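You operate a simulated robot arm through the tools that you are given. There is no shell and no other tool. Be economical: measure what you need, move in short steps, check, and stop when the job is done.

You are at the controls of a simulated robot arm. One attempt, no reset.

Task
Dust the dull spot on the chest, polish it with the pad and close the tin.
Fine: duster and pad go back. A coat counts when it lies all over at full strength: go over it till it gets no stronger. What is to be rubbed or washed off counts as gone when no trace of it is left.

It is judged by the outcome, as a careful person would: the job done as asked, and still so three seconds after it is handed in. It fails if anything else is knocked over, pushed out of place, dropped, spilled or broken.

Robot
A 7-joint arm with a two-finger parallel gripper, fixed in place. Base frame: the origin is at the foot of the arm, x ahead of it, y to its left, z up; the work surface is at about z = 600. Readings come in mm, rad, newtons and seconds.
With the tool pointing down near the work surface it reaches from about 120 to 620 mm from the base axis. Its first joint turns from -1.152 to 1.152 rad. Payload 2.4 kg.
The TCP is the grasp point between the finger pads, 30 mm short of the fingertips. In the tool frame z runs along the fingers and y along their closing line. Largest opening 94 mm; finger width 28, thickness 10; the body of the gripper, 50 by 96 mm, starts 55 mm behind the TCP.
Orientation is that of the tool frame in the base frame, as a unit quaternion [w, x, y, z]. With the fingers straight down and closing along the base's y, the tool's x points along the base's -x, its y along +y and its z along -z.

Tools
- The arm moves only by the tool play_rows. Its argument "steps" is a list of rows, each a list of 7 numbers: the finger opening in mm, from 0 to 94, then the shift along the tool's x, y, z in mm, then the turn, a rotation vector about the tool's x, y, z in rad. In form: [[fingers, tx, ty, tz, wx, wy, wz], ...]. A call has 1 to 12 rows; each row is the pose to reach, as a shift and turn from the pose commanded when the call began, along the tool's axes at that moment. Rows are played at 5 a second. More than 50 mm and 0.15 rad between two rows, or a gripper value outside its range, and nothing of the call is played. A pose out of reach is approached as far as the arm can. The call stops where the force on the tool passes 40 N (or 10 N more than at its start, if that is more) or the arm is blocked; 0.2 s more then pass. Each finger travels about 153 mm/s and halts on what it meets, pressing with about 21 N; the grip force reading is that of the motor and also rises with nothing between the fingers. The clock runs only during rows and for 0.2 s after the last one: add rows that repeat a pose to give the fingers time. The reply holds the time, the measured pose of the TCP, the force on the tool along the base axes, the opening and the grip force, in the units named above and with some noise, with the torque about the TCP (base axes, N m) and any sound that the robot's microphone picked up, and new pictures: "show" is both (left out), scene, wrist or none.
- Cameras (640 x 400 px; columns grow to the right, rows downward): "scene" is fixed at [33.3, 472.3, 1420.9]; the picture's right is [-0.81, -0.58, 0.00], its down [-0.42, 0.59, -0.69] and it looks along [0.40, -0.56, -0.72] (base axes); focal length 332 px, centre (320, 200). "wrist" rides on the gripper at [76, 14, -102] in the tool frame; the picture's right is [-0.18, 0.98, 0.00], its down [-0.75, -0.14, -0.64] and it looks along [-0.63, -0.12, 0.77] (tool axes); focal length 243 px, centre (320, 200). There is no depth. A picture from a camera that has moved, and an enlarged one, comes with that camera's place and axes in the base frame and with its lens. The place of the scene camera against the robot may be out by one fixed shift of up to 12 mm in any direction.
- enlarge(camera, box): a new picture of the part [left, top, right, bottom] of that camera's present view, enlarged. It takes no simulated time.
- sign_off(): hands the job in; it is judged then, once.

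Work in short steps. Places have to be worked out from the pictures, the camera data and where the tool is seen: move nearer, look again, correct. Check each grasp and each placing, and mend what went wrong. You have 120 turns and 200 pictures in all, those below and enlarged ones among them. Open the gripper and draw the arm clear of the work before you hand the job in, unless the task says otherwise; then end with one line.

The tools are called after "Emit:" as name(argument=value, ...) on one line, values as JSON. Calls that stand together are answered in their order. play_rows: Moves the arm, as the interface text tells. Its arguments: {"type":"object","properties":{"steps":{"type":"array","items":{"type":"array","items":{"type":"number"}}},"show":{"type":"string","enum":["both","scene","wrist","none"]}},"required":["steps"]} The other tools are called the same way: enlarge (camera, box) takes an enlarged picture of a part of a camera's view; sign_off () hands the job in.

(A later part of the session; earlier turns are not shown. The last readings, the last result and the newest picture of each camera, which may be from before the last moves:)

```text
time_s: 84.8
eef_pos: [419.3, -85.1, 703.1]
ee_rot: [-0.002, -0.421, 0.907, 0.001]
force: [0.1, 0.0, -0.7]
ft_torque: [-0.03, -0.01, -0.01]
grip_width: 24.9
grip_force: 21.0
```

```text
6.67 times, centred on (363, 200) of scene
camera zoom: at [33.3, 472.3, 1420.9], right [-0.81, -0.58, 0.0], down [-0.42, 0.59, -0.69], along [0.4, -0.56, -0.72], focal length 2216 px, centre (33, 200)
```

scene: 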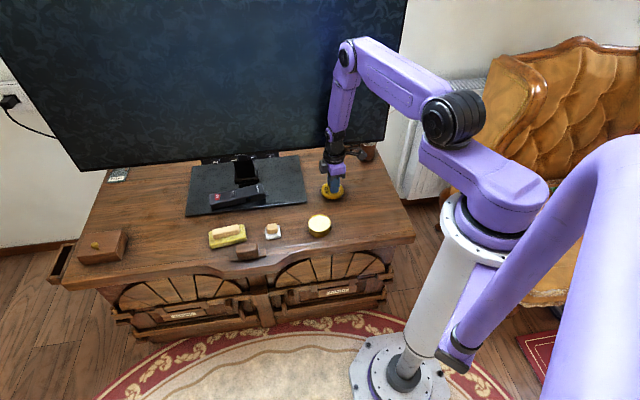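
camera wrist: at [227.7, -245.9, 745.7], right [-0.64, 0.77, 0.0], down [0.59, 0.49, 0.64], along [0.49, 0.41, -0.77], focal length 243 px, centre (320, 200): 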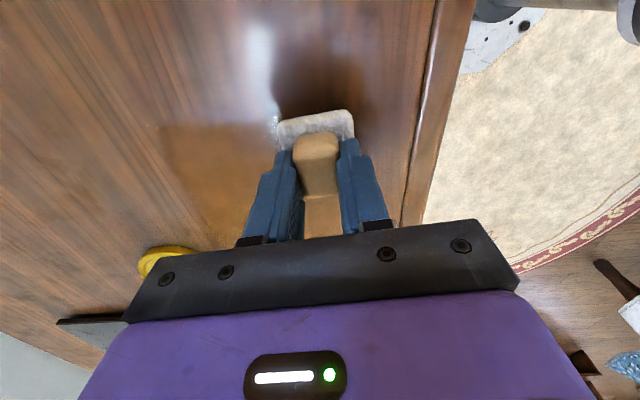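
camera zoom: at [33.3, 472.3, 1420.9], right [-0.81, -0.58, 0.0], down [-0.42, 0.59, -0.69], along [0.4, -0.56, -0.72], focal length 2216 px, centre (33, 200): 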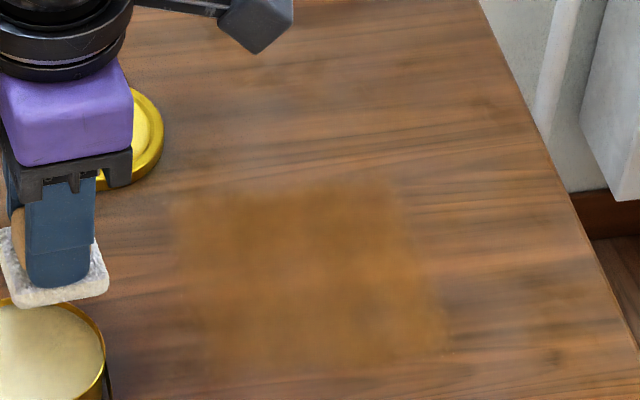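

The coat is a clear square; fairly even. I'll reload the pad with polish (tin is right below) and do another full pass to bring it to full strength.

Emit:
play_rows(steps=[[5, -6, 12, 0, 0, 0, 0], [5, -11, 24, 0, 0, 0, 0], [5, -11, 24, 20, 0, 0, 0], [5, -11, 24, 27, 0, 0, 0], [5, -11, 24, 29, 0, 0, 0], [5, -11, 24, 29, 0, 0, 0]], show="wrist")

Emit:
enlarge(camera="scene", box=[280, 195, 360, 245])

```text
time_s: 86.2
eef_pos: [407.8, -63.1, 673.2]
ee_rot: [-0.001, -0.421, 0.907, 0.001]
force: [-3.4, -0.6, 32.0]
ft_torque: [-0.66, 0.45, -0.07]
grip_width: 25.0
grip_force: 21.4
camera wrist: at [347.6, -110.8, 775.9], right [-0.63, 0.78, 0.0], down [0.6, 0.48, 0.64], along [0.49, 0.41, -0.77], focal length 243 px, centre (320, 200)
```

wrist: 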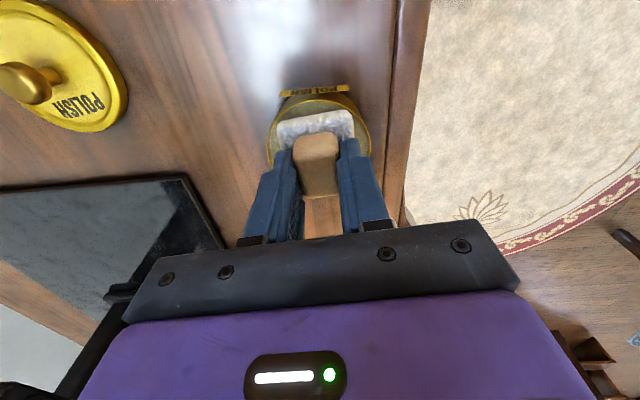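

```text
8.00 times, centred on (320, 220) of scene
camera zoom: at [32.8, 472.4, 1420.9], right [-0.81, -0.58, 0.0], down [-0.42, 0.59, -0.69], along [0.4, -0.56, -0.72], focal length 2660 px, centre (320, 40)
```

zoom: 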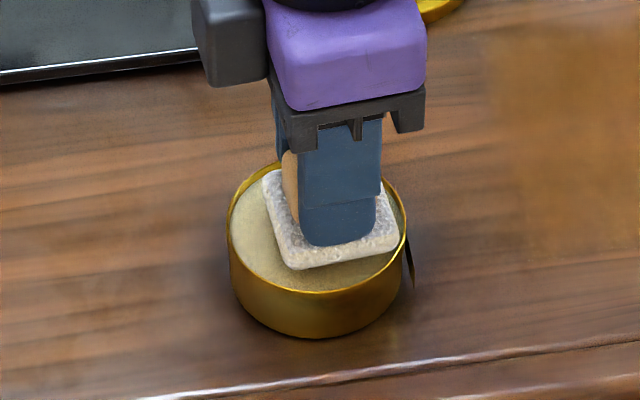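

Torque suggests it may be off-centre near the rim; lift, shift 4 mm, and dab again lightly.

Emit:
play_rows(steps=[[5, 0, 0, -5, 0, 0, 0], [5, -4, 1, -5, 0, 0, 0], [5, -4, 1, -2, 0, 0, 0], [5, -4, 1, -0.7, 0, 0, 0], [5, -4, 1, -0.4, 0, 0, 0], [5, -4, 1, -0.4, 0, 0, 0]], show="none")

Emit:
enlarge(camera="scene", box=[280, 195, 360, 245])

```text
time_s: 87.6
eef_pos: [410.2, -59.0, 674.6]
ee_rot: [-0.001, -0.421, 0.907, 0.002]
force: [0.2, -0.6, 12.1]
ft_torque: [0.31, 0.11, 0.03]
grip_width: 25.0
grip_force: 21.1
```

```text
8.00 times, centred on (320, 220) of scene
camera zoom: at [33.1, 472.3, 1420.9], right [-0.81, -0.58, 0.0], down [-0.42, 0.59, -0.69], along [0.4, -0.56, -0.72], focal length 2660 px, centre (320, 40)
```

zoom: 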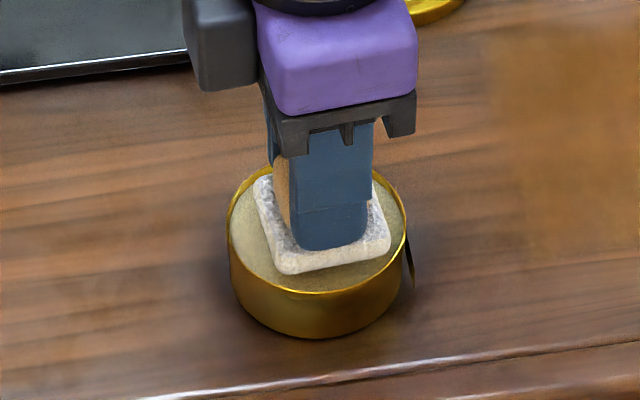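

Good dab (12 N). Lift out and go back to the spot's first lane.

Emit:
play_rows(steps=[[5, 0, 0, -15, 0, 0, 0], [5, 0, 0, -30, 0, 0, 0], [5, 40, -16, -30, 0, 0, 0], [5, 80, -32, -30, 0, 0, 0], [5, 115, -48, -30, 0, 0, 0], [5, 115, -48, 10, 0, 0, 0], [5, 115, -48, 27, 0, 0, 0], [5, 115, -48, 28.5, 0, 0, 0], [5, 115, -48, 29.2, 0, 0, 0], [5, 115, -48, 29.2, 0, 0, 0]], show="none")

```text
time_s: 89.8
eef_pos: [372.1, -177.5, 644.9]
ee_rot: [-0.001, -0.421, 0.907, 0.001]
force: [0.1, -0.1, -0.1]
ft_torque: [0.01, -0.01, -0.04]
grip_width: 25.0
grip_force: 20.8
```

Emit:
play_rows(steps=[[5, 0, 0, 0.5, 0, 0, 0], [5, 0, 0, 0.9, 0, 0, 0], [5, 0, 0, 1.2, 0, 0, 0], [5, 0, 0, 1.2, 0, 0, 0]], show="none")

```text
time_s: 90.8
eef_pos: [371.4, -178.5, 644.6]
ee_rot: [-0.001, -0.42, 0.907, 0.002]
force: [-0.3, 1.4, 6.3]
ft_torque: [0.09, -0.17, 0.03]
grip_width: 25.0
grip_force: 21.0
```

Contact at 6 N. Full pass, part one.

Emit:
play_rows(steps=[[5, 0, 26, 0, 0, 0, 0], [5, 0, 54, 0, 0, 0, 0], [5, 0, 27, 0, 0, 0, 0], [5, 0, 0, 0, 0, 0, 0], [5, 0, -27, 0, 0, 0, 0], [5, 0, -54, 0, 0, 0, 0], [5, 18, -54, 0, 0, 0, 0], [5, 18, -27, 0, 0, 0, 0], [5, 18, 0, 0, 0, 0, 0], [5, 18, 27, 0, 0, 0, 0], [5, 18, 54, 0, 0, 0, 0], [5, 36, 54, 0, 0, 0, 0]], show="none")

```text
time_s: 93.4
eef_pos: [307.2, -168.7, 644.5]
ee_rot: [-0.001, -0.422, 0.906, 0.001]
force: [0.3, 0.3, 0.6]
ft_torque: [0.01, 0.02, 0.02]
grip_width: 24.9
grip_force: 21.1
```

Emit:
play_rows(steps=[[5, 0, -5, 0.3, 0, 0, 0], [5, 0, -27, 0.3, 0, 0, 0], [5, 0, -54, 0.2, 0, 0, 0], [5, 0, -81, 0.2, 0, 0, 0], [5, 0, -108, 0.2, 0, 0, 0], [5, 18, -108, 0.2, 0, 0, 0], [5, 18, -81, 0.2, 0, 0, 0], [5, 18, -54, 0.2, 0, 0, 0], [5, 18, -27, 0.3, 0, 0, 0], [5, 18, 0, 0.4, 0, 0, 0], [5, 34, 0, 0.4, 0, 0, 0]], show="none")

```text
time_s: 95.8
eef_pos: [287.0, -190.4, 642.6]
ee_rot: [0.0, -0.424, 0.906, 0.002]
force: [-3.1, -2.6, 11.4]
ft_torque: [-0.15, 0.05, -0.02]
grip_width: 25.0
grip_force: 21.6
stopped in row 11: the force on the tool passed its limit at 42 N (the readings are from after the stop); the commanded pose is now the measured one
```

Nearly complete; remaining lanes with a bit less pressure.

Emit:
play_rows(steps=[[5, 8, -2, -0.4, 0, 0, 0], [5, 16, -4, -0.2, 0, 0, 0], [5, 16, -27, -0.2, 0, 0, 0], [5, 16, -54, -0.2, 0, 0, 0], [5, 16, -81, -0.2, 0, 0, 0], [5, 16, -108, -0.2, 0, 0, 0], [5, 30, -108, -0.2, 0, 0, 0], [5, 30, -81, -0.2, 0, 0, 0], [5, 30, -54, -0.2, 0, 0, 0], [5, 30, -27, -0.2, 0, 0, 0], [5, 30, -4, -0.2, 0, 0, 0]], show="none")

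Emit:
enlarge(camera="scene", box=[315, 170, 411, 230])

```text
time_s: 96.7
eef_pos: [297.9, -221.2, 644.3]
ee_rot: [-0.002, -0.424, 0.906, 0.005]
force: [0.0, -0.9, 12.5]
ft_torque: [-0.24, -0.24, -0.06]
grip_width: 25.0
grip_force: 21.1
stopped in row 4: the force on the tool passed its limit at 43 N (the readings are from after the stop); the commanded pose is now the measured one
```

```text
6.67 times, centred on (363, 200) of scene
camera zoom: at [33.1, 472.4, 1420.9], right [-0.81, -0.58, 0.0], down [-0.42, 0.59, -0.69], along [0.4, -0.56, -0.72], focal length 2216 px, centre (33, 200)
```

zoom: 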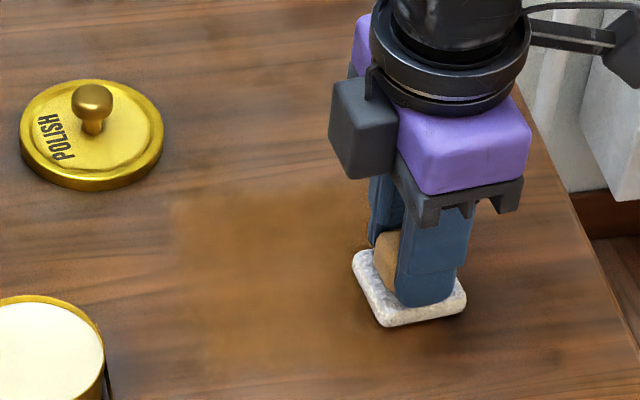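

Emit:
play_rows(steps=[[5, 0, 0, -1, 0.01, 0, 0], [5, 0, 0, -0.3, 0.01, 0, 0], [5, 0, -22, -0.3, 0.01, 0, 0], [5, 0, -44, -0.3, 0.01, 0, 0], [5, 0, -66, -0.3, 0.01, 0, 0], [5, 0, -84, -0.3, 0.01, 0, 0], [5, 15, -84, -0.3, 0.01, 0, 0], [5, 15, -62, -0.3, 0.01, 0, 0], [5, 15, -40, -0.3, 0.01, 0, 0], [5, 15, -18, -0.3, 0.01, 0, 0], [5, 15, 4, -0.3, 0.01, 0, 0], [5, 15, 26, -0.3, 0.01, 0, 0]], show="none")

```text
time_s: 97.6
eef_pos: [320.2, -238.1, 643.9]
ee_rot: [-0.004, -0.425, 0.905, 0.005]
force: [-0.9, -0.6, 10.9]
ft_torque: [-0.18, -0.22, -0.01]
grip_width: 24.9
grip_force: 20.8
stopped in row 4: the force on the tool passed its limit at 42 N (the readings are from after the stop); the commanded pose is now the measured one
```

Emit:
play_rows(steps=[[5, 0, 0, -1.2, 0.012, 0, 0], [5, 0, 0, -0.6, 0.012, 0, 0], [5, 0, -20, -0.6, 0.012, 0, 0], [5, 0, -40, -0.6, 0.012, 0, 0], [5, 0, -54, -0.6, 0.012, 0, 0], [5, 15, -54, -0.6, 0.012, 0, 0], [5, 15, -34, -0.6, 0.012, 0, 0], [5, 15, -14, -0.6, 0.012, 0, 0], [5, 15, 6, -0.6, 0.012, 0, 0], [5, 15, 26, -0.6, 0.012, 0, 0], [5, 15, 46, -0.6, 0.012, 0, 0], [5, 15, 56, -0.6, 0.012, 0, 0]], show="none")

```text
time_s: 100.2
eef_pos: [265.7, -212.6, 643.5]
ee_rot: [-0.001, -0.425, 0.905, 0.0]
force: [0.4, -0.4, 0.0]
ft_torque: [0.01, 0.01, -0.01]
grip_width: 25.0
grip_force: 20.8
```

Emit:
play_rows(steps=[[5, 0, 0, -30, 0, 0, 0], [5, 0, 0, -70, 0, 0, 0], [5, -45, -4, -80, 0, 0, 0], [5, -90, -10, -80, 0, 0, 0], [5, -135, -30, -80, 0, 0, 0], [5, -180, -40, -80, 0, 0, 0], [5, -180, -40, -80, 0, 0, 0]], show="none")

Emit:
enlarge(camera="scene", box=[315, 170, 411, 230])

Emit:
enlarge(camera="scene", box=[335, 190, 391, 225])

```text
time_s: 101.8
eef_pos: [411.2, -100.1, 724.3]
ee_rot: [-0.001, -0.424, 0.905, 0.001]
force: [-0.1, 0.8, 0.0]
ft_torque: [0.05, -0.04, -0.01]
grip_width: 24.8
grip_force: 21.3
```

```text
6.67 times, centred on (363, 200) of scene
camera zoom: at [33.3, 472.3, 1420.9], right [-0.81, -0.58, 0.0], down [-0.42, 0.59, -0.69], along [0.4, -0.56, -0.72], focal length 2216 px, centre (33, 200)
```

zoom: 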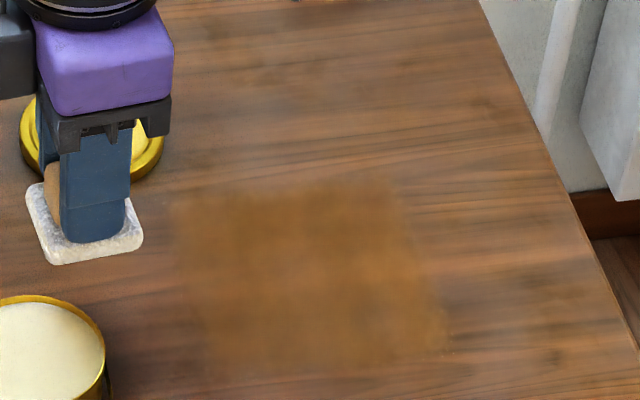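

```text
11.43 times, centred on (363, 208) of scene
camera zoom: at [33.3, 472.3, 1420.9], right [-0.81, -0.58, 0.0], down [-0.42, 0.59, -0.69], along [0.4, -0.56, -0.72], focal length 3799 px, centre (-171, 114)
```

zoom: 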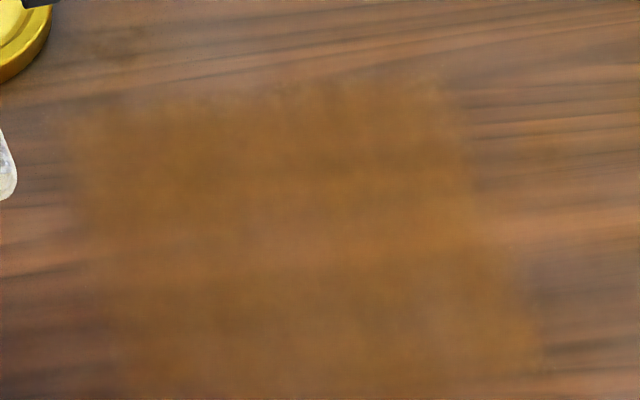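

Looks saturated at this view. A closer wrist look from the side to check edges.

Emit:
play_rows(steps=[[5, 40, 24, -10, 0, 0, 0], [5, 80, 48, -20, 0, 0, 0], [5, 118, 74, -30, 0, 0, 0], [5, 135, 80, -50, 0, 0, 0], [5, 135, 80, -50, 0, 0, 0]], show="wrist")

Emit:
enlarge(camera="wrist", box=[100, 0, 340, 150])

```text
time_s: 103.0
eef_pos: [264.8, -153.9, 776.0]
ee_rot: [-0.001, -0.425, 0.905, -0.001]
force: [-0.1, -0.8, -0.8]
ft_torque: [-0.02, -0.03, -0.02]
grip_width: 25.0
grip_force: 21.5
camera wrist: at [204.7, -201.0, 876.9], right [-0.64, 0.77, 0.0], down [0.59, 0.49, 0.64], along [0.49, 0.41, -0.77], focal length 243 px, centre (320, 200)
```

wrist: 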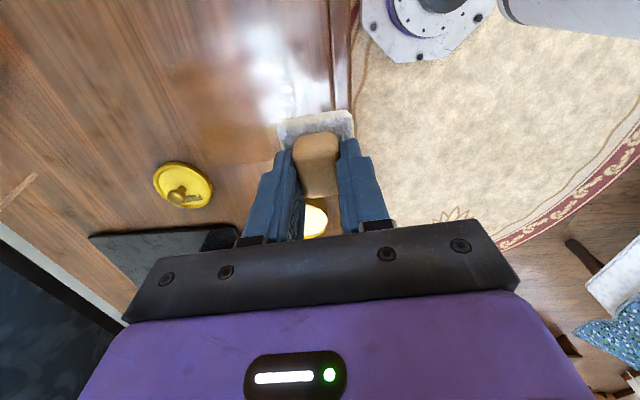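

```text
2.67 times, centred on (220, 75) of wrist
camera zoom: at [204.7, -201.0, 876.9], right [-0.64, 0.77, 0.0], down [0.59, 0.49, 0.64], along [0.49, 0.41, -0.77], focal length 647 px, centre (587, 533)
```

zoom: 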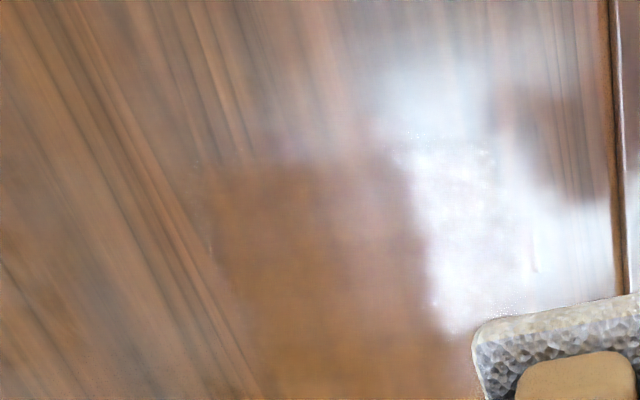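

From this view the spot's true rectangle is rotated ~6° and reaches b≈+75 (front edge) and the tin side, where my strokes were only marginal. I'll go over the front strip and tin-side strip explicitly.

Emit:
play_rows(steps=[[5, -30, -22, 20, 0, 0, 0], [5, -59, -44, 40, 0, 0, 0], [5, -59, -44, 85, 0, 0, 0], [5, -59, -44, 120, 0, 0, 0], [5, -59, -44, 129, 0, 0, 0], [5, -59, -44, 131, 0, 0, 0], [5, -59, -44, 131.5, 0, 0, 0], [5, -59, -44, 131.5, 0, 0, 0]], show="none")

```text
time_s: 104.8
eef_pos: [335.8, -137.4, 644.5]
ee_rot: [-0.001, -0.425, 0.905, 0.0]
force: [-3.8, 3.0, 28.0]
ft_torque: [0.05, 0.06, 0.0]
grip_width: 24.9
grip_force: 21.2
```

28 N contact; easing 0.35 mm and stroking along the front strip and back.

Emit:
play_rows(steps=[[5, 0, 0, -0.35, 0, 0, 0], [5, 20, 2, -0.35, 0, 0, 0], [5, 42, 4, -0.35, 0, 0, 0], [5, 64, 6, -0.35, 0, 0, 0], [5, 86, 8, -0.35, 0, 0, 0], [5, 102, 8, -0.35, 0, 0, 0], [5, 86, -6, -0.35, 0, 0, 0], [5, 64, -8, -0.35, 0, 0, 0], [5, 42, -10, -0.35, 0, 0, 0], [5, 20, -12, -0.35, 0, 0, 0], [5, 0, -12, -0.35, 0, 0, 0]], show="none")

```text
time_s: 107.2
eef_pos: [345.6, -143.2, 643.7]
ee_rot: [-0.001, -0.426, 0.905, 0.0]
force: [0.8, 0.1, 0.2]
ft_torque: [-0.04, 0.0, 0.01]
grip_width: 25.0
grip_force: 20.6
```

Emit:
play_rows(steps=[[5, 0, 0, 0.3, 0, 0, 0], [5, 0, 0, 0.5, 0, 0, 0], [5, 0, 0, 0.5, 0, 0, 0]], show="none")

```text
time_s: 108.0
eef_pos: [345.3, -144.0, 643.8]
ee_rot: [-0.002, -0.426, 0.905, 0.0]
force: [1.6, 3.4, 12.6]
ft_torque: [0.15, -0.07, 0.02]
grip_width: 25.1
grip_force: 21.4
```

Emit:
play_rows(steps=[[5, -4, -10, -0.1, 0, 0, 0], [5, -2, -30, -0.1, 0, 0, 0], [5, 0, -52, -0.1, 0, 0, 0], [5, 2, -74, -0.1, 0, 0, 0], [5, 6, -88, -0.1, 0, 0, 0], [5, 4, -66, -0.1, 0, 0, 0], [5, 2, -44, -0.1, 0, 0, 0], [5, 0, -22, -0.1, 0, 0, 0], [5, -2, 0, -0.1, 0, 0, 0], [5, -4, 16, -0.1, 0, 0, 0], [5, 16, 18, -0.1, 0, 0, 0], [5, 36, 20, -0.1, 0, 0, 0]], show="none")

```text
time_s: 108.7
eef_pos: [370.9, -160.7, 642.9]
ee_rot: [-0.003, -0.426, 0.905, 0.002]
force: [-1.5, -1.9, 10.3]
ft_torque: [-0.14, -0.17, -0.02]
grip_width: 25.0
grip_force: 21.4
stopped in row 3: the force on the tool passed its limit at 42 N (the readings are from after the stop); the commanded pose is now the measured one
```

Emit:
play_rows(steps=[[5, 0, 0, -0.8, 0.006, 0, 0], [5, 1, -12, -0.4, 0.006, 0, 0], [5, 4, -28, -0.4, 0.006, 0, 0], [5, 7, -44, -0.4, 0.006, 0, 0], [5, 9, -58, -0.4, 0.006, 0, 0], [5, 7, -40, -0.4, 0.006, 0, 0], [5, 4, -18, -0.4, 0.006, 0, 0], [5, 2, 4, -0.4, 0.006, 0, 0], [5, 0, 26, -0.4, 0.006, 0, 0], [5, 0, 48, -0.4, 0.006, 0, 0], [5, 20, 50, -0.4, 0.006, 0, 0], [5, 42, 52, -0.4, 0.006, 0, 0]], show="none")

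```text
time_s: 111.1
eef_pos: [324.4, -138.4, 644.5]
ee_rot: [-0.001, -0.428, 0.904, -0.001]
force: [-1.9, -2.2, 7.9]
ft_torque: [-0.03, 0.12, -0.01]
grip_width: 24.9
grip_force: 21.0
stopped in row 11: the force on the tool passed its limit at 43 N (the readings are from after the stop); the commanded pose is now the measured one
```

Tin-side strip done. Continuing along the front strip with slightly eased pressure.

Emit:
play_rows(steps=[[5, 0, 0, -0.8, 0, 0, 0], [5, 12, 0, -0.3, 0, 0, 0], [5, 30, 1, -0.3, 0, 0, 0], [5, 48, 1, -0.3, 0, 0, 0], [5, 66, 1, -0.3, 0, 0, 0], [5, 84, 1, -0.3, 0, 0, 0], [5, 90, -6, -0.3, 0, 0, 0], [5, 72, -12, -0.3, 0, 0, 0], [5, 54, -12, -0.3, 0, 0, 0], [5, 36, -12, -0.3, 0, 0, 0], [5, 18, -12, -0.3, 0, 0, 0]], show="none")

```text
time_s: 113.5
eef_pos: [323.7, -159.9, 645.0]
ee_rot: [-0.001, -0.428, 0.904, -0.001]
force: [0.4, -0.4, 0.0]
ft_torque: [-0.01, -0.01, 0.01]
grip_width: 24.8
grip_force: 21.0
```

Emit:
play_rows(steps=[[5, 0, 6, 0.4, 0, 0, 0], [5, 0, 6, 0.8, 0, 0, 0], [5, 0, 6, 0.8, 0, 0, 0]], show="none")

```text
time_s: 114.3
eef_pos: [320.8, -157.5, 643.5]
ee_rot: [0.0, -0.429, 0.903, -0.003]
force: [4.1, -0.8, 20.4]
ft_torque: [0.12, -0.08, -0.02]
grip_width: 25.1
grip_force: 21.2
```

Emit:
play_rows(steps=[[5, 14, 2, -0.15, 0, 0, 0], [5, 30, 4, -0.15, 0, 0, 0], [5, 46, 6, -0.15, 0, 0, 0], [5, 60, 7, -0.15, 0, 0, 0], [5, 72, 7, -0.15, 0, 0, 0], [5, 56, 0, -0.2, 0, 0, 0], [5, 38, 0, -0.2, 0, 0, 0], [5, 20, 0, -0.2, 0, 0, 0], [5, 2, 0, -0.2, 0, 0, 0], [5, -16, 2, -0.2, 0, 0, 0], [5, -28, 2, -0.2, 0, 0, 0]], show="none")

```text
time_s: 115.2
eef_pos: [281.3, -192.5, 643.9]
ee_rot: [-0.001, -0.43, 0.903, -0.002]
force: [-2.4, -0.5, 7.3]
ft_torque: [0.0, 0.14, 0.0]
grip_width: 24.8
grip_force: 21.1
stopped in row 4: the force on the tool passed its limit at 42 N (the readings are from after the stop); the commanded pose is now the measured one
```

Emit:
play_rows(steps=[[5, 0, 0, -0.6, 0, 0, 0], [5, 10, 0, -0.2, 0, 0, 0], [5, 22, -1, -0.2, 0, 0, 0], [5, 24, -16, -0.2, 0, 0, 0], [5, 26, -32, -0.2, 0, 0, 0], [5, 28, -48, -0.2, 0, 0, 0], [5, 30, -64, -0.2, 0, 0, 0], [5, 32, -80, -0.2, 0, 0, 0], [5, 34, -92, -0.2, 0, 0, 0], [5, 22, -92, -0.2, 0, 0, 0], [5, 20, -76, -0.2, 0, 0, 0], [5, 18, -60, -0.2, 0, 0, 0]], show="none")

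```text
time_s: 117.8
eef_pos: [317.5, -241.5, 644.3]
ee_rot: [0.0, -0.429, 0.903, -0.001]
force: [0.9, -0.4, 1.7]
ft_torque: [-0.02, 0.0, -0.01]
grip_width: 25.0
grip_force: 21.4
```

Light contact now; press a touch more and redo the near-end strip.

Emit:
play_rows(steps=[[5, 2, 14, 0.3, 0, 0, 0], [5, 2, 30, 0.3, 0, 0, 0], [5, 2, 46, 0.3, 0, 0, 0], [5, 6, 56, 0.3, 0, 0, 0], [5, 8, 40, 0.2, 0, 0, 0], [5, 10, 24, 0.2, 0, 0, 0], [5, 10, 8, 0.2, 0, 0, 0], [5, 10, -8, 0.2, 0, 0, 0], [5, 12, -24, 0.2, 0, 0, 0], [5, 12, -36, 0.2, 0, 0, 0], [5, -6, -36, 0.2, 0, 0, 0], [5, -24, -38, 0.2, 0, 0, 0]], show="none")

```text
time_s: 120.4
eef_pos: [361.2, -251.2, 644.3]
ee_rot: [-0.002, -0.43, 0.903, -0.002]
force: [-3.5, -3.0, 13.1]
ft_torque: [-0.08, 0.19, 0.04]
grip_width: 25.1
grip_force: 21.2
```

Full contact. Now the back strip toward the tin side and the interior once more.

Emit:
play_rows(steps=[[5, -16, 0, -0.1, 0, 0, 0], [5, -32, -2, -0.1, 0, 0, 0], [5, -48, -3, -0.1, 0, 0, 0], [5, -64, -3, -0.1, 0, 0, 0], [5, -64, 12, -0.1, 0, 0, 0], [5, -48, 16, -0.1, 0, 0, 0], [5, -32, 16, -0.1, 0, 0, 0], [5, -16, 16, -0.1, 0, 0, 0], [5, 0, 16, -0.1, 0, 0, 0], [5, 10, 28, -0.1, 0, 0, 0], [5, -6, 36, -0.1, 0, 0, 0], [5, -22, 36, -0.1, 0, 0, 0]], show="none")

```text
time_s: 123.0
eef_pos: [346.1, -210.1, 644.7]
ee_rot: [-0.001, -0.429, 0.903, -0.002]
force: [-3.7, -4.5, 12.5]
ft_torque: [-0.07, 0.16, 0.03]
grip_width: 25.2
grip_force: 20.9
```

Steady contact along this direction. Finishing with lengthwise lanes on the front half.

Emit:
play_rows(steps=[[5, -25, 2, -0.05, 0, 0, 0], [5, -48, 4, -0.05, 0, 0, 0], [5, -50, 20, -0.05, 0, 0, 0], [5, -25, 20, -0.05, 0, 0, 0], [5, 0, 20, -0.05, 0, 0, 0], [5, 25, 20, -0.05, 0, 0, 0], [5, 44, 24, -0.05, 0, 0, 0], [5, 42, 40, -0.05, 0, 0, 0], [5, 20, 40, -0.05, 0, 0, 0], [5, -5, 40, -0.05, 0, 0, 0], [5, -30, 40, -0.05, 0, 0, 0], [5, -52, 40, -0.05, 0, 0, 0]], show="none")

```text
time_s: 124.0
eef_pos: [358.6, -167.4, 644.5]
ee_rot: [0.002, -0.431, 0.902, -0.003]
force: [-3.4, -2.9, 8.8]
ft_torque: [-0.04, 0.33, 0.09]
grip_width: 25.1
grip_force: 21.1
stopped in row 4: the force on the tool passed its limit at 44 N (the readings are from after the stop); the commanded pose is now the measured one
```

Emit:
play_rows(steps=[[5, 0, 0, -0.8, 0, 0.008, 0], [5, 20, 0, -0.3, 0, 0.008, 0], [5, 42, 0, -0.3, 0, 0.008, 0], [5, 64, 4, -0.3, 0, 0.008, 0], [5, 64, 20, -0.3, 0, 0.008, 0], [5, 42, 20, -0.2, 0, 0.008, 0], [5, 20, 20, -0.2, 0, 0.008, 0], [5, -2, 20, -0.2, 0, 0.008, 0], [5, -24, 20, -0.2, 0, 0.008, 0], [5, -26, 38, -0.2, 0, 0.008, 0], [5, -4, 38, -0.2, 0, 0.008, 0], [5, 18, 40, -0.2, 0, 0.008, 0]], show="none")

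```text
time_s: 126.4
eef_pos: [337.6, -133.9, 644.6]
ee_rot: [0.001, -0.435, 0.9, -0.007]
force: [-4.0, -2.3, 8.8]
ft_torque: [0.08, 0.27, 0.13]
grip_width: 25.1
grip_force: 21.1
stopped in row 12: the force on the tool passed its limit at 42 N (the readings are from after the stop); the commanded pose is now the measured one
```

Lift, level/realign the tool and inspect from the side again.

Emit:
play_rows(steps=[[5, 0, 0, -5, -0.013, -0.004, 0.025], [5, 0, 0, -50, -0.013, -0.004, 0.025], [5, 30, 10, -90, -0.013, -0.004, 0.025], [5, 65, 20, -130, -0.013, -0.004, 0.025], [5, 65, 35, -130, -0.013, -0.004, 0.025], [5, 65, 35, -130, -0.013, -0.004, 0.025]], show="wrist")

Emit:
enlarge(camera="wrist", box=[100, 0, 340, 150])

Emit:
enlarge(camera="scene", box=[315, 170, 411, 230])

```text
refused: row 3 steps farther than a row can; nothing moved
```

```text
2.67 times, centred on (220, 75) of wrist
camera zoom: at [277.2, -182.6, 745.3], right [-0.66, 0.75, -0.01], down [0.57, 0.51, 0.64], along [0.49, 0.41, -0.77], focal length 647 px, centre (587, 533)
```

zoom: 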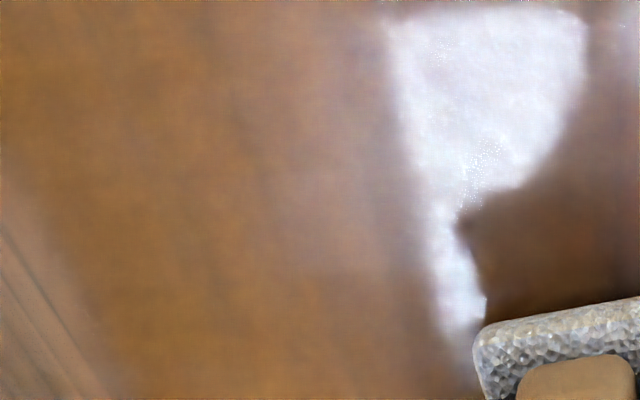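

```text
6.67 times, centred on (363, 200) of scene
camera zoom: at [33.1, 472.3, 1420.9], right [-0.81, -0.58, 0.0], down [-0.42, 0.59, -0.69], along [0.4, -0.56, -0.72], focal length 2216 px, centre (33, 200)
```

zoom: 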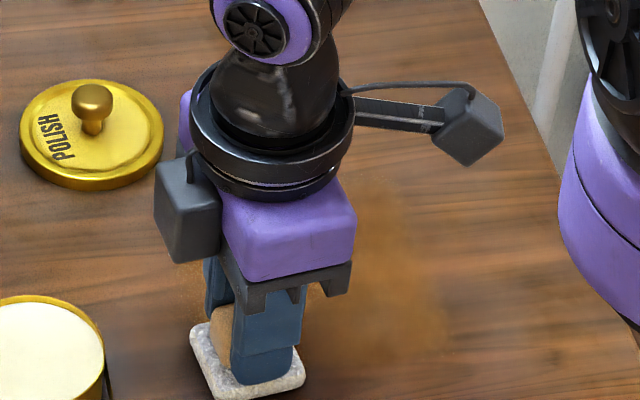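

Emit:
play_rows(steps=[[5, 0, 0, -5, -0.013, -0.004, 0.025], [5, 0, 0, -45, -0.013, -0.004, 0.025], [5, 20, 8, -85, -0.013, -0.004, 0.025], [5, 40, 16, -125, -0.013, -0.004, 0.025], [5, 65, 35, -130, -0.013, -0.004, 0.025], [5, 65, 35, -130, -0.013, -0.004, 0.025]], show="none")

Emit:
enlarge(camera="wrist", box=[100, 0, 340, 150])

Emit:
enlarge(camera="scene", box=[315, 170, 411, 230])

```text
time_s: 127.8
eef_pos: [269.5, -160.4, 771.5]
ee_rot: [0.001, -0.425, 0.905, 0.001]
force: [0.2, -0.2, -0.3]
ft_torque: [-0.01, 0.03, 0.03]
grip_width: 24.8
grip_force: 21.1
```

```text
2.67 times, centred on (220, 75) of wrist
camera zoom: at [209.8, -207.8, 872.5], right [-0.64, 0.77, 0.0], down [0.59, 0.49, 0.64], along [0.49, 0.41, -0.77], focal length 647 px, centre (587, 533)
```

zoom: 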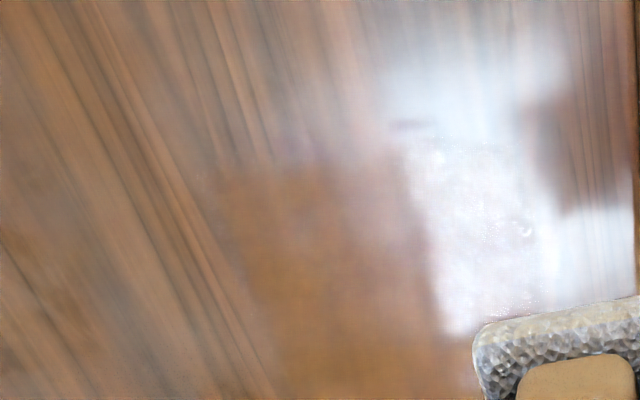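

```text
6.67 times, centred on (363, 200) of scene
camera zoom: at [33.3, 472.3, 1420.9], right [-0.81, -0.58, 0.0], down [-0.42, 0.59, -0.69], along [0.4, -0.56, -0.72], focal length 2216 px, centre (33, 200)
```

zoom: 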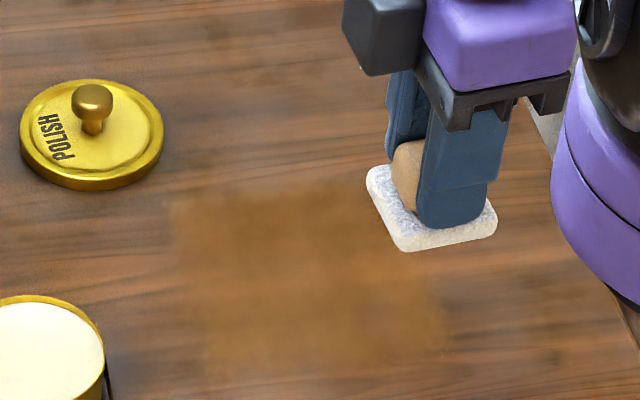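

Emit:
enlarge(camera="scene", box=[338, 194, 386, 230])

```text
11.11 times, centred on (362, 212) of scene
camera zoom: at [33.3, 472.3, 1420.9], right [-0.81, -0.58, 0.0], down [-0.42, 0.59, -0.69], along [0.4, -0.56, -0.72], focal length 3694 px, centre (-147, 67)
```

zoom: 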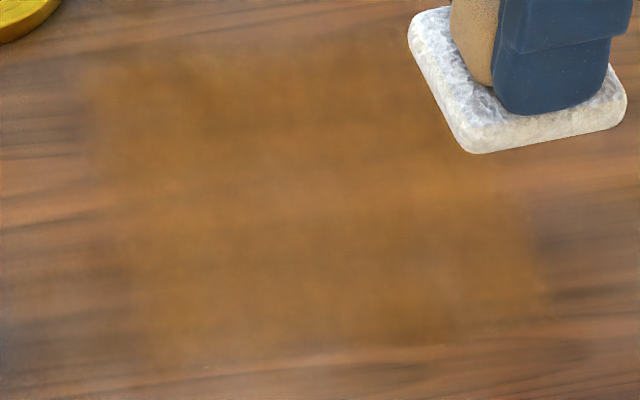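

The coat is uniform over the whole square. Now returning the pad to its place.

Emit:
play_rows(steps=[[5, -44, -9, 5, 0, 0, 0], [5, -88, -18, 10, 0, 0, 0], [5, -132, -27, 20, 0, 0, 0], [5, -176, -36, 30, 0, 0, 0], [5, -220, -45, 40, 0, 0, 0], [5, -264, -54, 50, 0, 0, 0], [5, -300, -61, 60, 0, 0, 0], [5, -313, -64, 80, 0, 0, 0], [5, -313, -64, 110, 0, 0, 0], [5, -313, -64, 110, 0, 0, 0]], show="wrist")

Emit:
enlarge(camera="scene", box=[240, 210, 304, 250])

```text
time_s: 130.0
eef_pos: [520.4, 39.4, 665.0]
ee_rot: [-0.001, -0.424, 0.906, 0.0]
force: [0.5, 0.4, -1.0]
ft_torque: [-0.03, 0.0, -0.04]
grip_width: 25.3
grip_force: 21.2
camera wrist: at [459.4, -9.1, 766.3], right [-0.64, 0.77, 0.0], down [0.59, 0.49, 0.64], along [0.5, 0.41, -0.77], focal length 243 px, centre (320, 200)
```

wrist: 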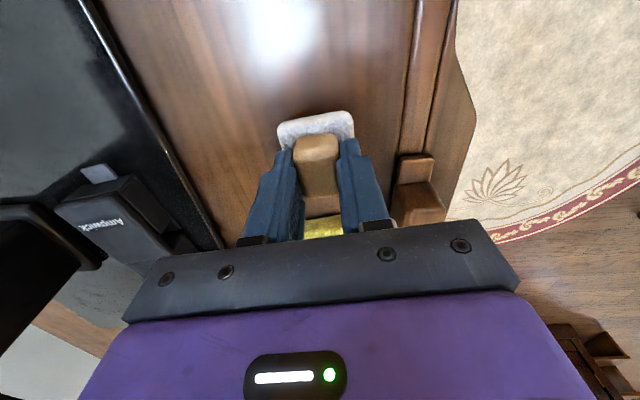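

```text
10.00 times, centred on (272, 230) of scene
camera zoom: at [33.3, 472.3, 1420.9], right [-0.81, -0.58, 0.0], down [-0.42, 0.59, -0.69], along [0.4, -0.56, -0.72], focal length 3324 px, centre (800, -100)
```

zoom: 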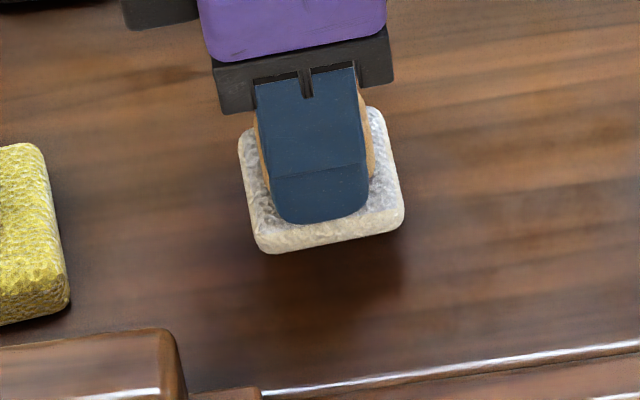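

Position matches within ~2 mm. Lowering to contact.

Emit:
play_rows(steps=[[5, 2, 0, 10, 0, 0, 0], [5, 2, 0, 17, 0, 0, 0], [5, 2, 0, 19, 0, 0, 0], [5, 2, 0, 20, 0, 0, 0], [5, 2, 0, 20.5, 0, 0, 0], [5, 2, 0, 20.5, 0, 0, 0]], show="none")

Emit:
enlarge(camera="scene", box=[240, 210, 304, 250])

```text
time_s: 131.4
eef_pos: [517.4, 37.6, 643.2]
ee_rot: [0.002, -0.423, 0.906, -0.001]
force: [-3.3, 0.2, 19.8]
ft_torque: [-0.08, 0.26, 0.0]
grip_width: 25.3
grip_force: 21.0
```

```text
10.00 times, centred on (272, 230) of scene
camera zoom: at [32.9, 472.3, 1420.9], right [-0.81, -0.58, 0.0], down [-0.42, 0.59, -0.69], along [0.4, -0.56, -0.72], focal length 3324 px, centre (800, -100)
```

zoom: 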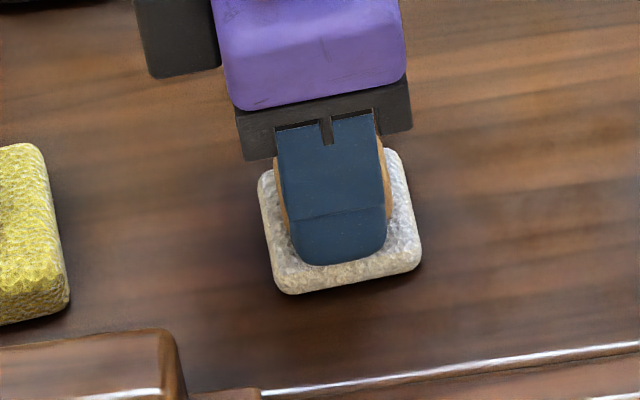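

Seated. Ease off, release and rise.

Emit:
play_rows(steps=[[5, -2, 0, -0.4, 0, 0, 0], [5, -2, 0, -0.4, 0, 0, 0], [35, -2, 0, -0.4, 0, 0, 0], [50, -2, 0, -0.4, 0, 0, 0], [50, -2, 0, -25, 0, 0, 0], [50, -2, 0, -65, 0, 0, 0], [50, -2, 0, -100, 0, 0, 0], [50, -2, 0, -100, 0, 0, 0]], show="wrist")

Emit:
enlarge(camera="scene", box=[195, 205, 295, 270])

```text
time_s: 133.2
eef_pos: [517.6, 38.6, 741.4]
ee_rot: [0.0, -0.424, 0.906, 0.0]
force: [-0.3, -0.4, 0.2]
ft_torque: [0.0, -0.03, -0.02]
grip_width: 50.0
grip_force: 0.0
camera wrist: at [457.0, -9.5, 842.9], right [-0.64, 0.77, 0.0], down [0.59, 0.49, 0.64], along [0.49, 0.41, -0.77], focal length 243 px, centre (320, 200)
```

wrist: 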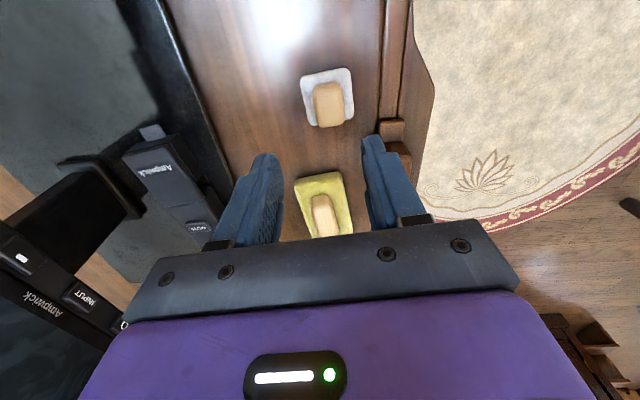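

```text
6.15 times, centred on (245, 238) of scene
camera zoom: at [33.3, 472.3, 1420.9], right [-0.81, -0.58, 0.0], down [-0.42, 0.59, -0.69], along [0.4, -0.56, -0.72], focal length 2046 px, centre (782, -31)
```

zoom: 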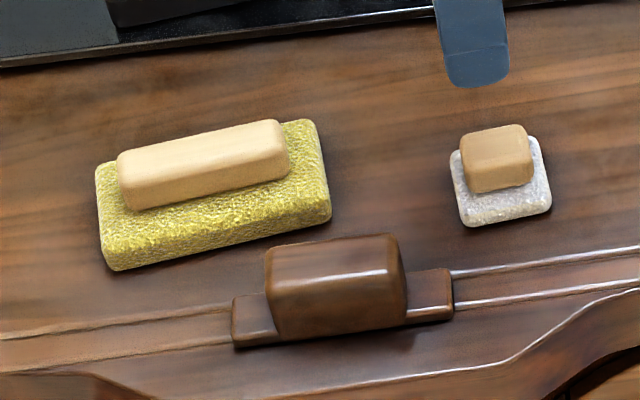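

The pad shifted ~1 cm on release (fingertips dragged its top). I'll regrasp a bit higher and set it exactly back.

Emit:
play_rows(steps=[[50, 3, 10, 40, 0, 0, 0], [50, 3, 10, 80, 0, 0, 0], [50, 3, 10, 92, 0, 0, 0], [50, 3, 10, 92, 0, 0, 0], [25, 3, 10, 92, 0, 0, 0], [10, 3, 10, 92, 0, 0, 0], [10, 3, 10, 92, 0, 0, 0]], show="wrist")

```text
time_s: 134.8
eef_pos: [508.1, 41.9, 649.8]
ee_rot: [-0.001, -0.424, 0.906, 0.0]
force: [-0.1, 0.7, 0.3]
ft_torque: [-0.03, 0.02, 0.0]
grip_width: 25.0
grip_force: 20.7
camera wrist: at [447.8, -6.5, 750.6], right [-0.64, 0.77, 0.0], down [0.59, 0.49, 0.64], along [0.5, 0.41, -0.77], focal length 243 px, centre (320, 200)
```

wrist: 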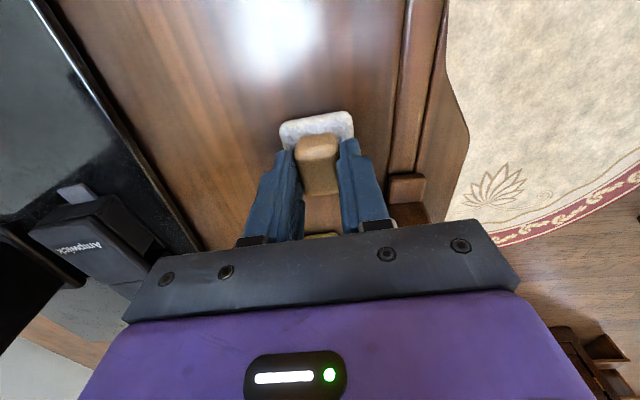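

Emit:
play_rows(steps=[[10, 0, 0, -4, 0, 0, 0], [10, -5, -10.5, -4, 0, 0, 0], [10, -5, -10.5, -1, 0, 0, 0], [10, -5, -10.5, -0.2, 0, 0, 0], [10, -5, -10.5, -0.2, 0, 0, 0]], show="none")

Emit:
enlarge(camera="scene", box=[195, 205, 295, 270])

```text
time_s: 136.0
eef_pos: [520.3, 39.3, 651.2]
ee_rot: [0.0, -0.425, 0.905, 0.001]
force: [-0.6, 0.5, -0.3]
ft_torque: [0.0, -0.01, -0.01]
grip_width: 25.2
grip_force: 21.2
```

```text
6.15 times, centred on (245, 238) of scene
camera zoom: at [33.3, 472.3, 1420.9], right [-0.81, -0.58, 0.0], down [-0.42, 0.59, -0.69], along [0.4, -0.56, -0.72], focal length 2046 px, centre (782, -31)
```

zoom: 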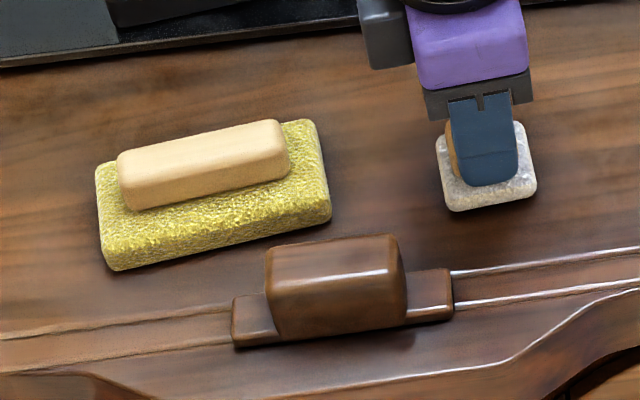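

Back in place. Touch down and release.

Emit:
play_rows(steps=[[10, 1, 0, 0.3, 0, 0, 0], [10, 1, 0, 0.5, 0, 0, 0], [18, 1, 0, 0.4, 0, 0, 0], [30, 1, 0, 0.2, 0, 0, 0], [50, 1, 0, 0, 0, 0, 0], [50, 1, 0, -40, 0, 0, 0], [50, 1, 0, -80, 0, 0, 0]], show="none")

Emit:
enlarge(camera="scene", box=[195, 205, 295, 270])

```text
time_s: 137.6
eef_pos: [519.2, 38.9, 733.3]
ee_rot: [-0.001, -0.424, 0.906, 0.0]
force: [0.1, 0.1, 0.2]
ft_torque: [0.01, -0.01, -0.05]
grip_width: 49.9
grip_force: 0.1
```

```text
6.15 times, centred on (245, 238) of scene
camera zoom: at [33.3, 472.3, 1420.9], right [-0.81, -0.58, 0.0], down [-0.42, 0.59, -0.69], along [0.4, -0.56, -0.72], focal length 2046 px, centre (782, -31)
```

zoom: 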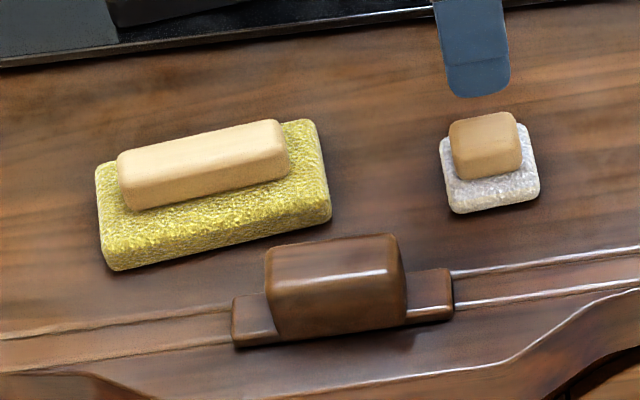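

Pad exactly back. Now to the lid at (458,-207).

Emit:
play_rows(steps=[[50, 40, -18, -20, 0, 0, 0], [50, 80, -37, -20, 0, 0, 0], [50, 120, -56, -20, 0, 0, 0], [50, 160, -76, -20, 0, 0, 0], [50, 198, -96, -20, 0, 0, 0], [50, 227.6, -111, -10, 0, 0, 0], [50, 227.6, -111, 30, 0, 0, 0], [50, 227.6, -111, 60, 0, 0, 0], [50, 227.6, -111, 60, 0, 0, 0]], show="wrist")

Emit:
enlarge(camera="scene", box=[295, 160, 375, 210])

```text
time_s: 139.6
eef_pos: [457.2, -206.7, 670.5]
ee_rot: [0.0, -0.424, 0.906, 0.0]
force: [-0.2, 0.3, 0.4]
ft_torque: [-0.02, -0.01, -0.02]
grip_width: 49.8
grip_force: 0.1
camera wrist: at [398.2, -255.6, 771.8], right [-0.64, 0.77, 0.0], down [0.59, 0.49, 0.64], along [0.5, 0.41, -0.77], focal length 243 px, centre (320, 200)
```

wrist: 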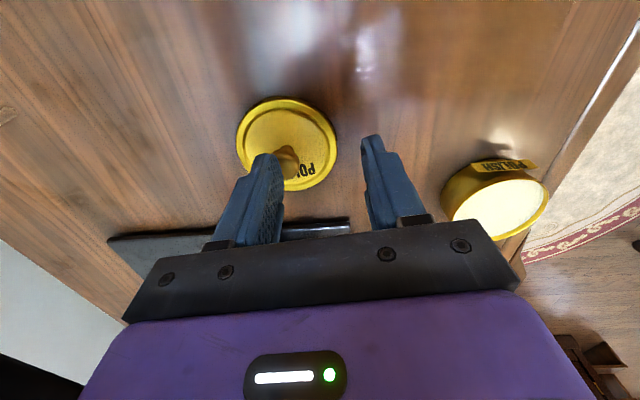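

```text
8.00 times, centred on (335, 185) of scene
camera zoom: at [33.3, 472.3, 1420.9], right [-0.81, -0.58, 0.0], down [-0.42, 0.59, -0.69], along [0.4, -0.56, -0.72], focal length 2660 px, centre (200, 320)
```

zoom: 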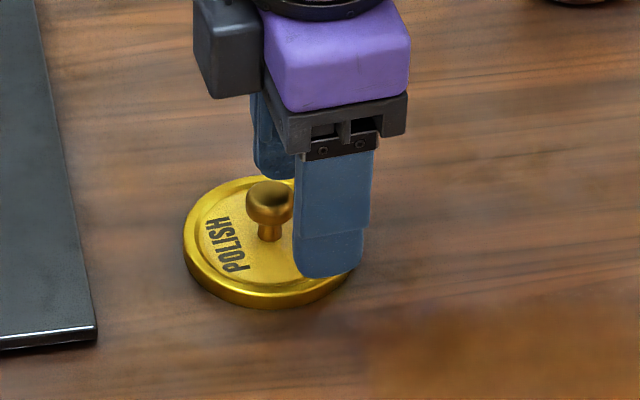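

The lid had slid ~24 mm on release. Raise, shift over it and look again.

Emit:
play_rows(steps=[[50, 0, 0, -25, 0, 0, 0], [50, -3, -12, -25, 0, 0, 0], [50, -4, -24, -25, 0, 0, 0], [50, -4, -24, -25, 0, 0, 0]], show="wrist")

Emit:
enlarge(camera="scene", box=[295, 155, 375, 205])

Emit:
enlarge(camera="wrist", box=[220, 60, 420, 190])

```text
time_s: 140.6
eef_pos: [480.8, -219.3, 693.4]
ee_rot: [0.0, -0.424, 0.905, 0.0]
force: [-0.1, 0.1, 1.0]
ft_torque: [-0.01, -0.01, -0.03]
grip_width: 50.2
grip_force: 0.0
camera wrist: at [420.1, -268.3, 795.8], right [-0.64, 0.77, 0.0], down [0.59, 0.49, 0.64], along [0.49, 0.41, -0.77], focal length 243 px, centre (320, 200)
```

wrist: 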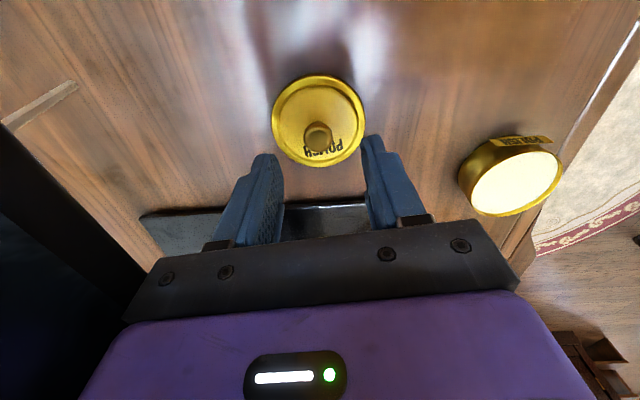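

```text
8.00 times, centred on (335, 180) of scene
camera zoom: at [33.3, 472.3, 1420.9], right [-0.81, -0.58, 0.0], down [-0.42, 0.59, -0.69], along [0.4, -0.56, -0.72], focal length 2660 px, centre (200, 360)
```

zoom: 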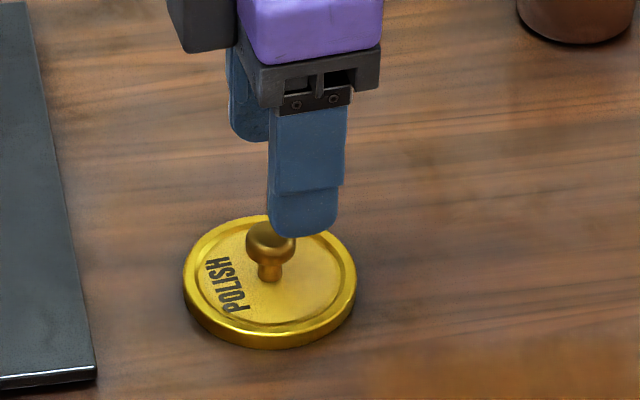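

```text
3.08 times, centred on (320, 125) of wrist
camera zoom: at [420.1, -268.3, 795.8], right [-0.64, 0.77, 0.0], down [0.59, 0.49, 0.64], along [0.49, 0.41, -0.77], focal length 746 px, centre (320, 431)
```

zoom: 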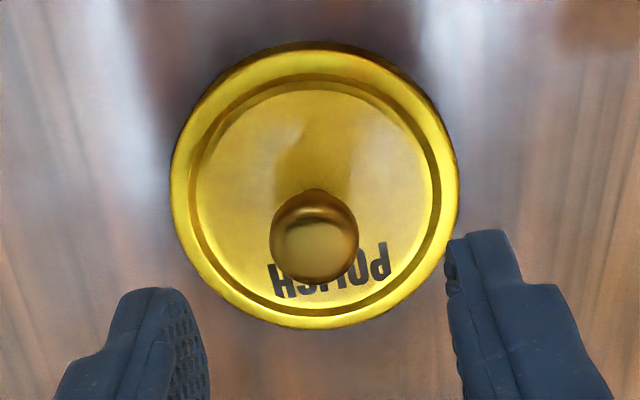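

Knob now centred below. Descend to z≈642 and close.

Emit:
play_rows(steps=[[50, -2, 0, 25, 0, 0, 0], [50, -2, 0, 45, 0, 0, 0], [50, -2, 0, 51, 0, 0, 0], [50, -2, 0, 51, 0, 0, 0], [28, -2, 0, 51, 0, 0, 0], [5, -2, 0, 51, 0, 0, 0], [5, -2, 0, 51, 0, 0, 0], [5, -2, 0, 51, 0, 0, 0]], show="wrist")

Emit:
enlarge(camera="scene", box=[295, 155, 375, 205])

```text
time_s: 142.4
eef_pos: [482.0, -217.6, 644.5]
ee_rot: [0.001, -0.424, 0.906, 0.0]
force: [0.6, 0.5, 0.6]
ft_torque: [-0.01, -0.01, -0.04]
grip_width: 20.1
grip_force: 20.8
camera wrist: at [421.5, -266.0, 745.7], right [-0.64, 0.77, 0.0], down [0.59, 0.49, 0.64], along [0.5, 0.41, -0.77], focal length 243 px, centre (320, 200)
```

wrist: 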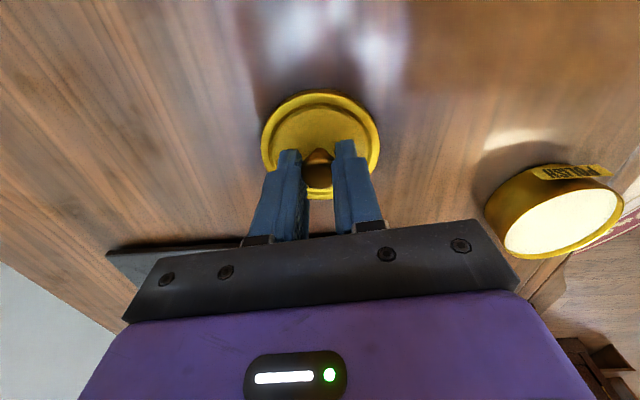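

```text
8.00 times, centred on (335, 180) of scene
camera zoom: at [33.3, 472.3, 1420.9], right [-0.81, -0.58, 0.0], down [-0.42, 0.59, -0.69], along [0.4, -0.56, -0.72], focal length 2660 px, centre (200, 360)
```

zoom: 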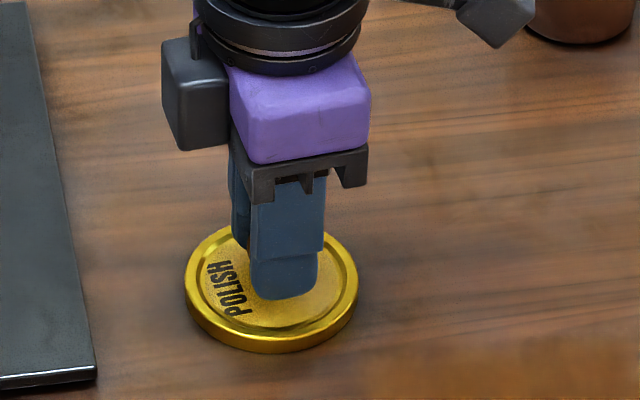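

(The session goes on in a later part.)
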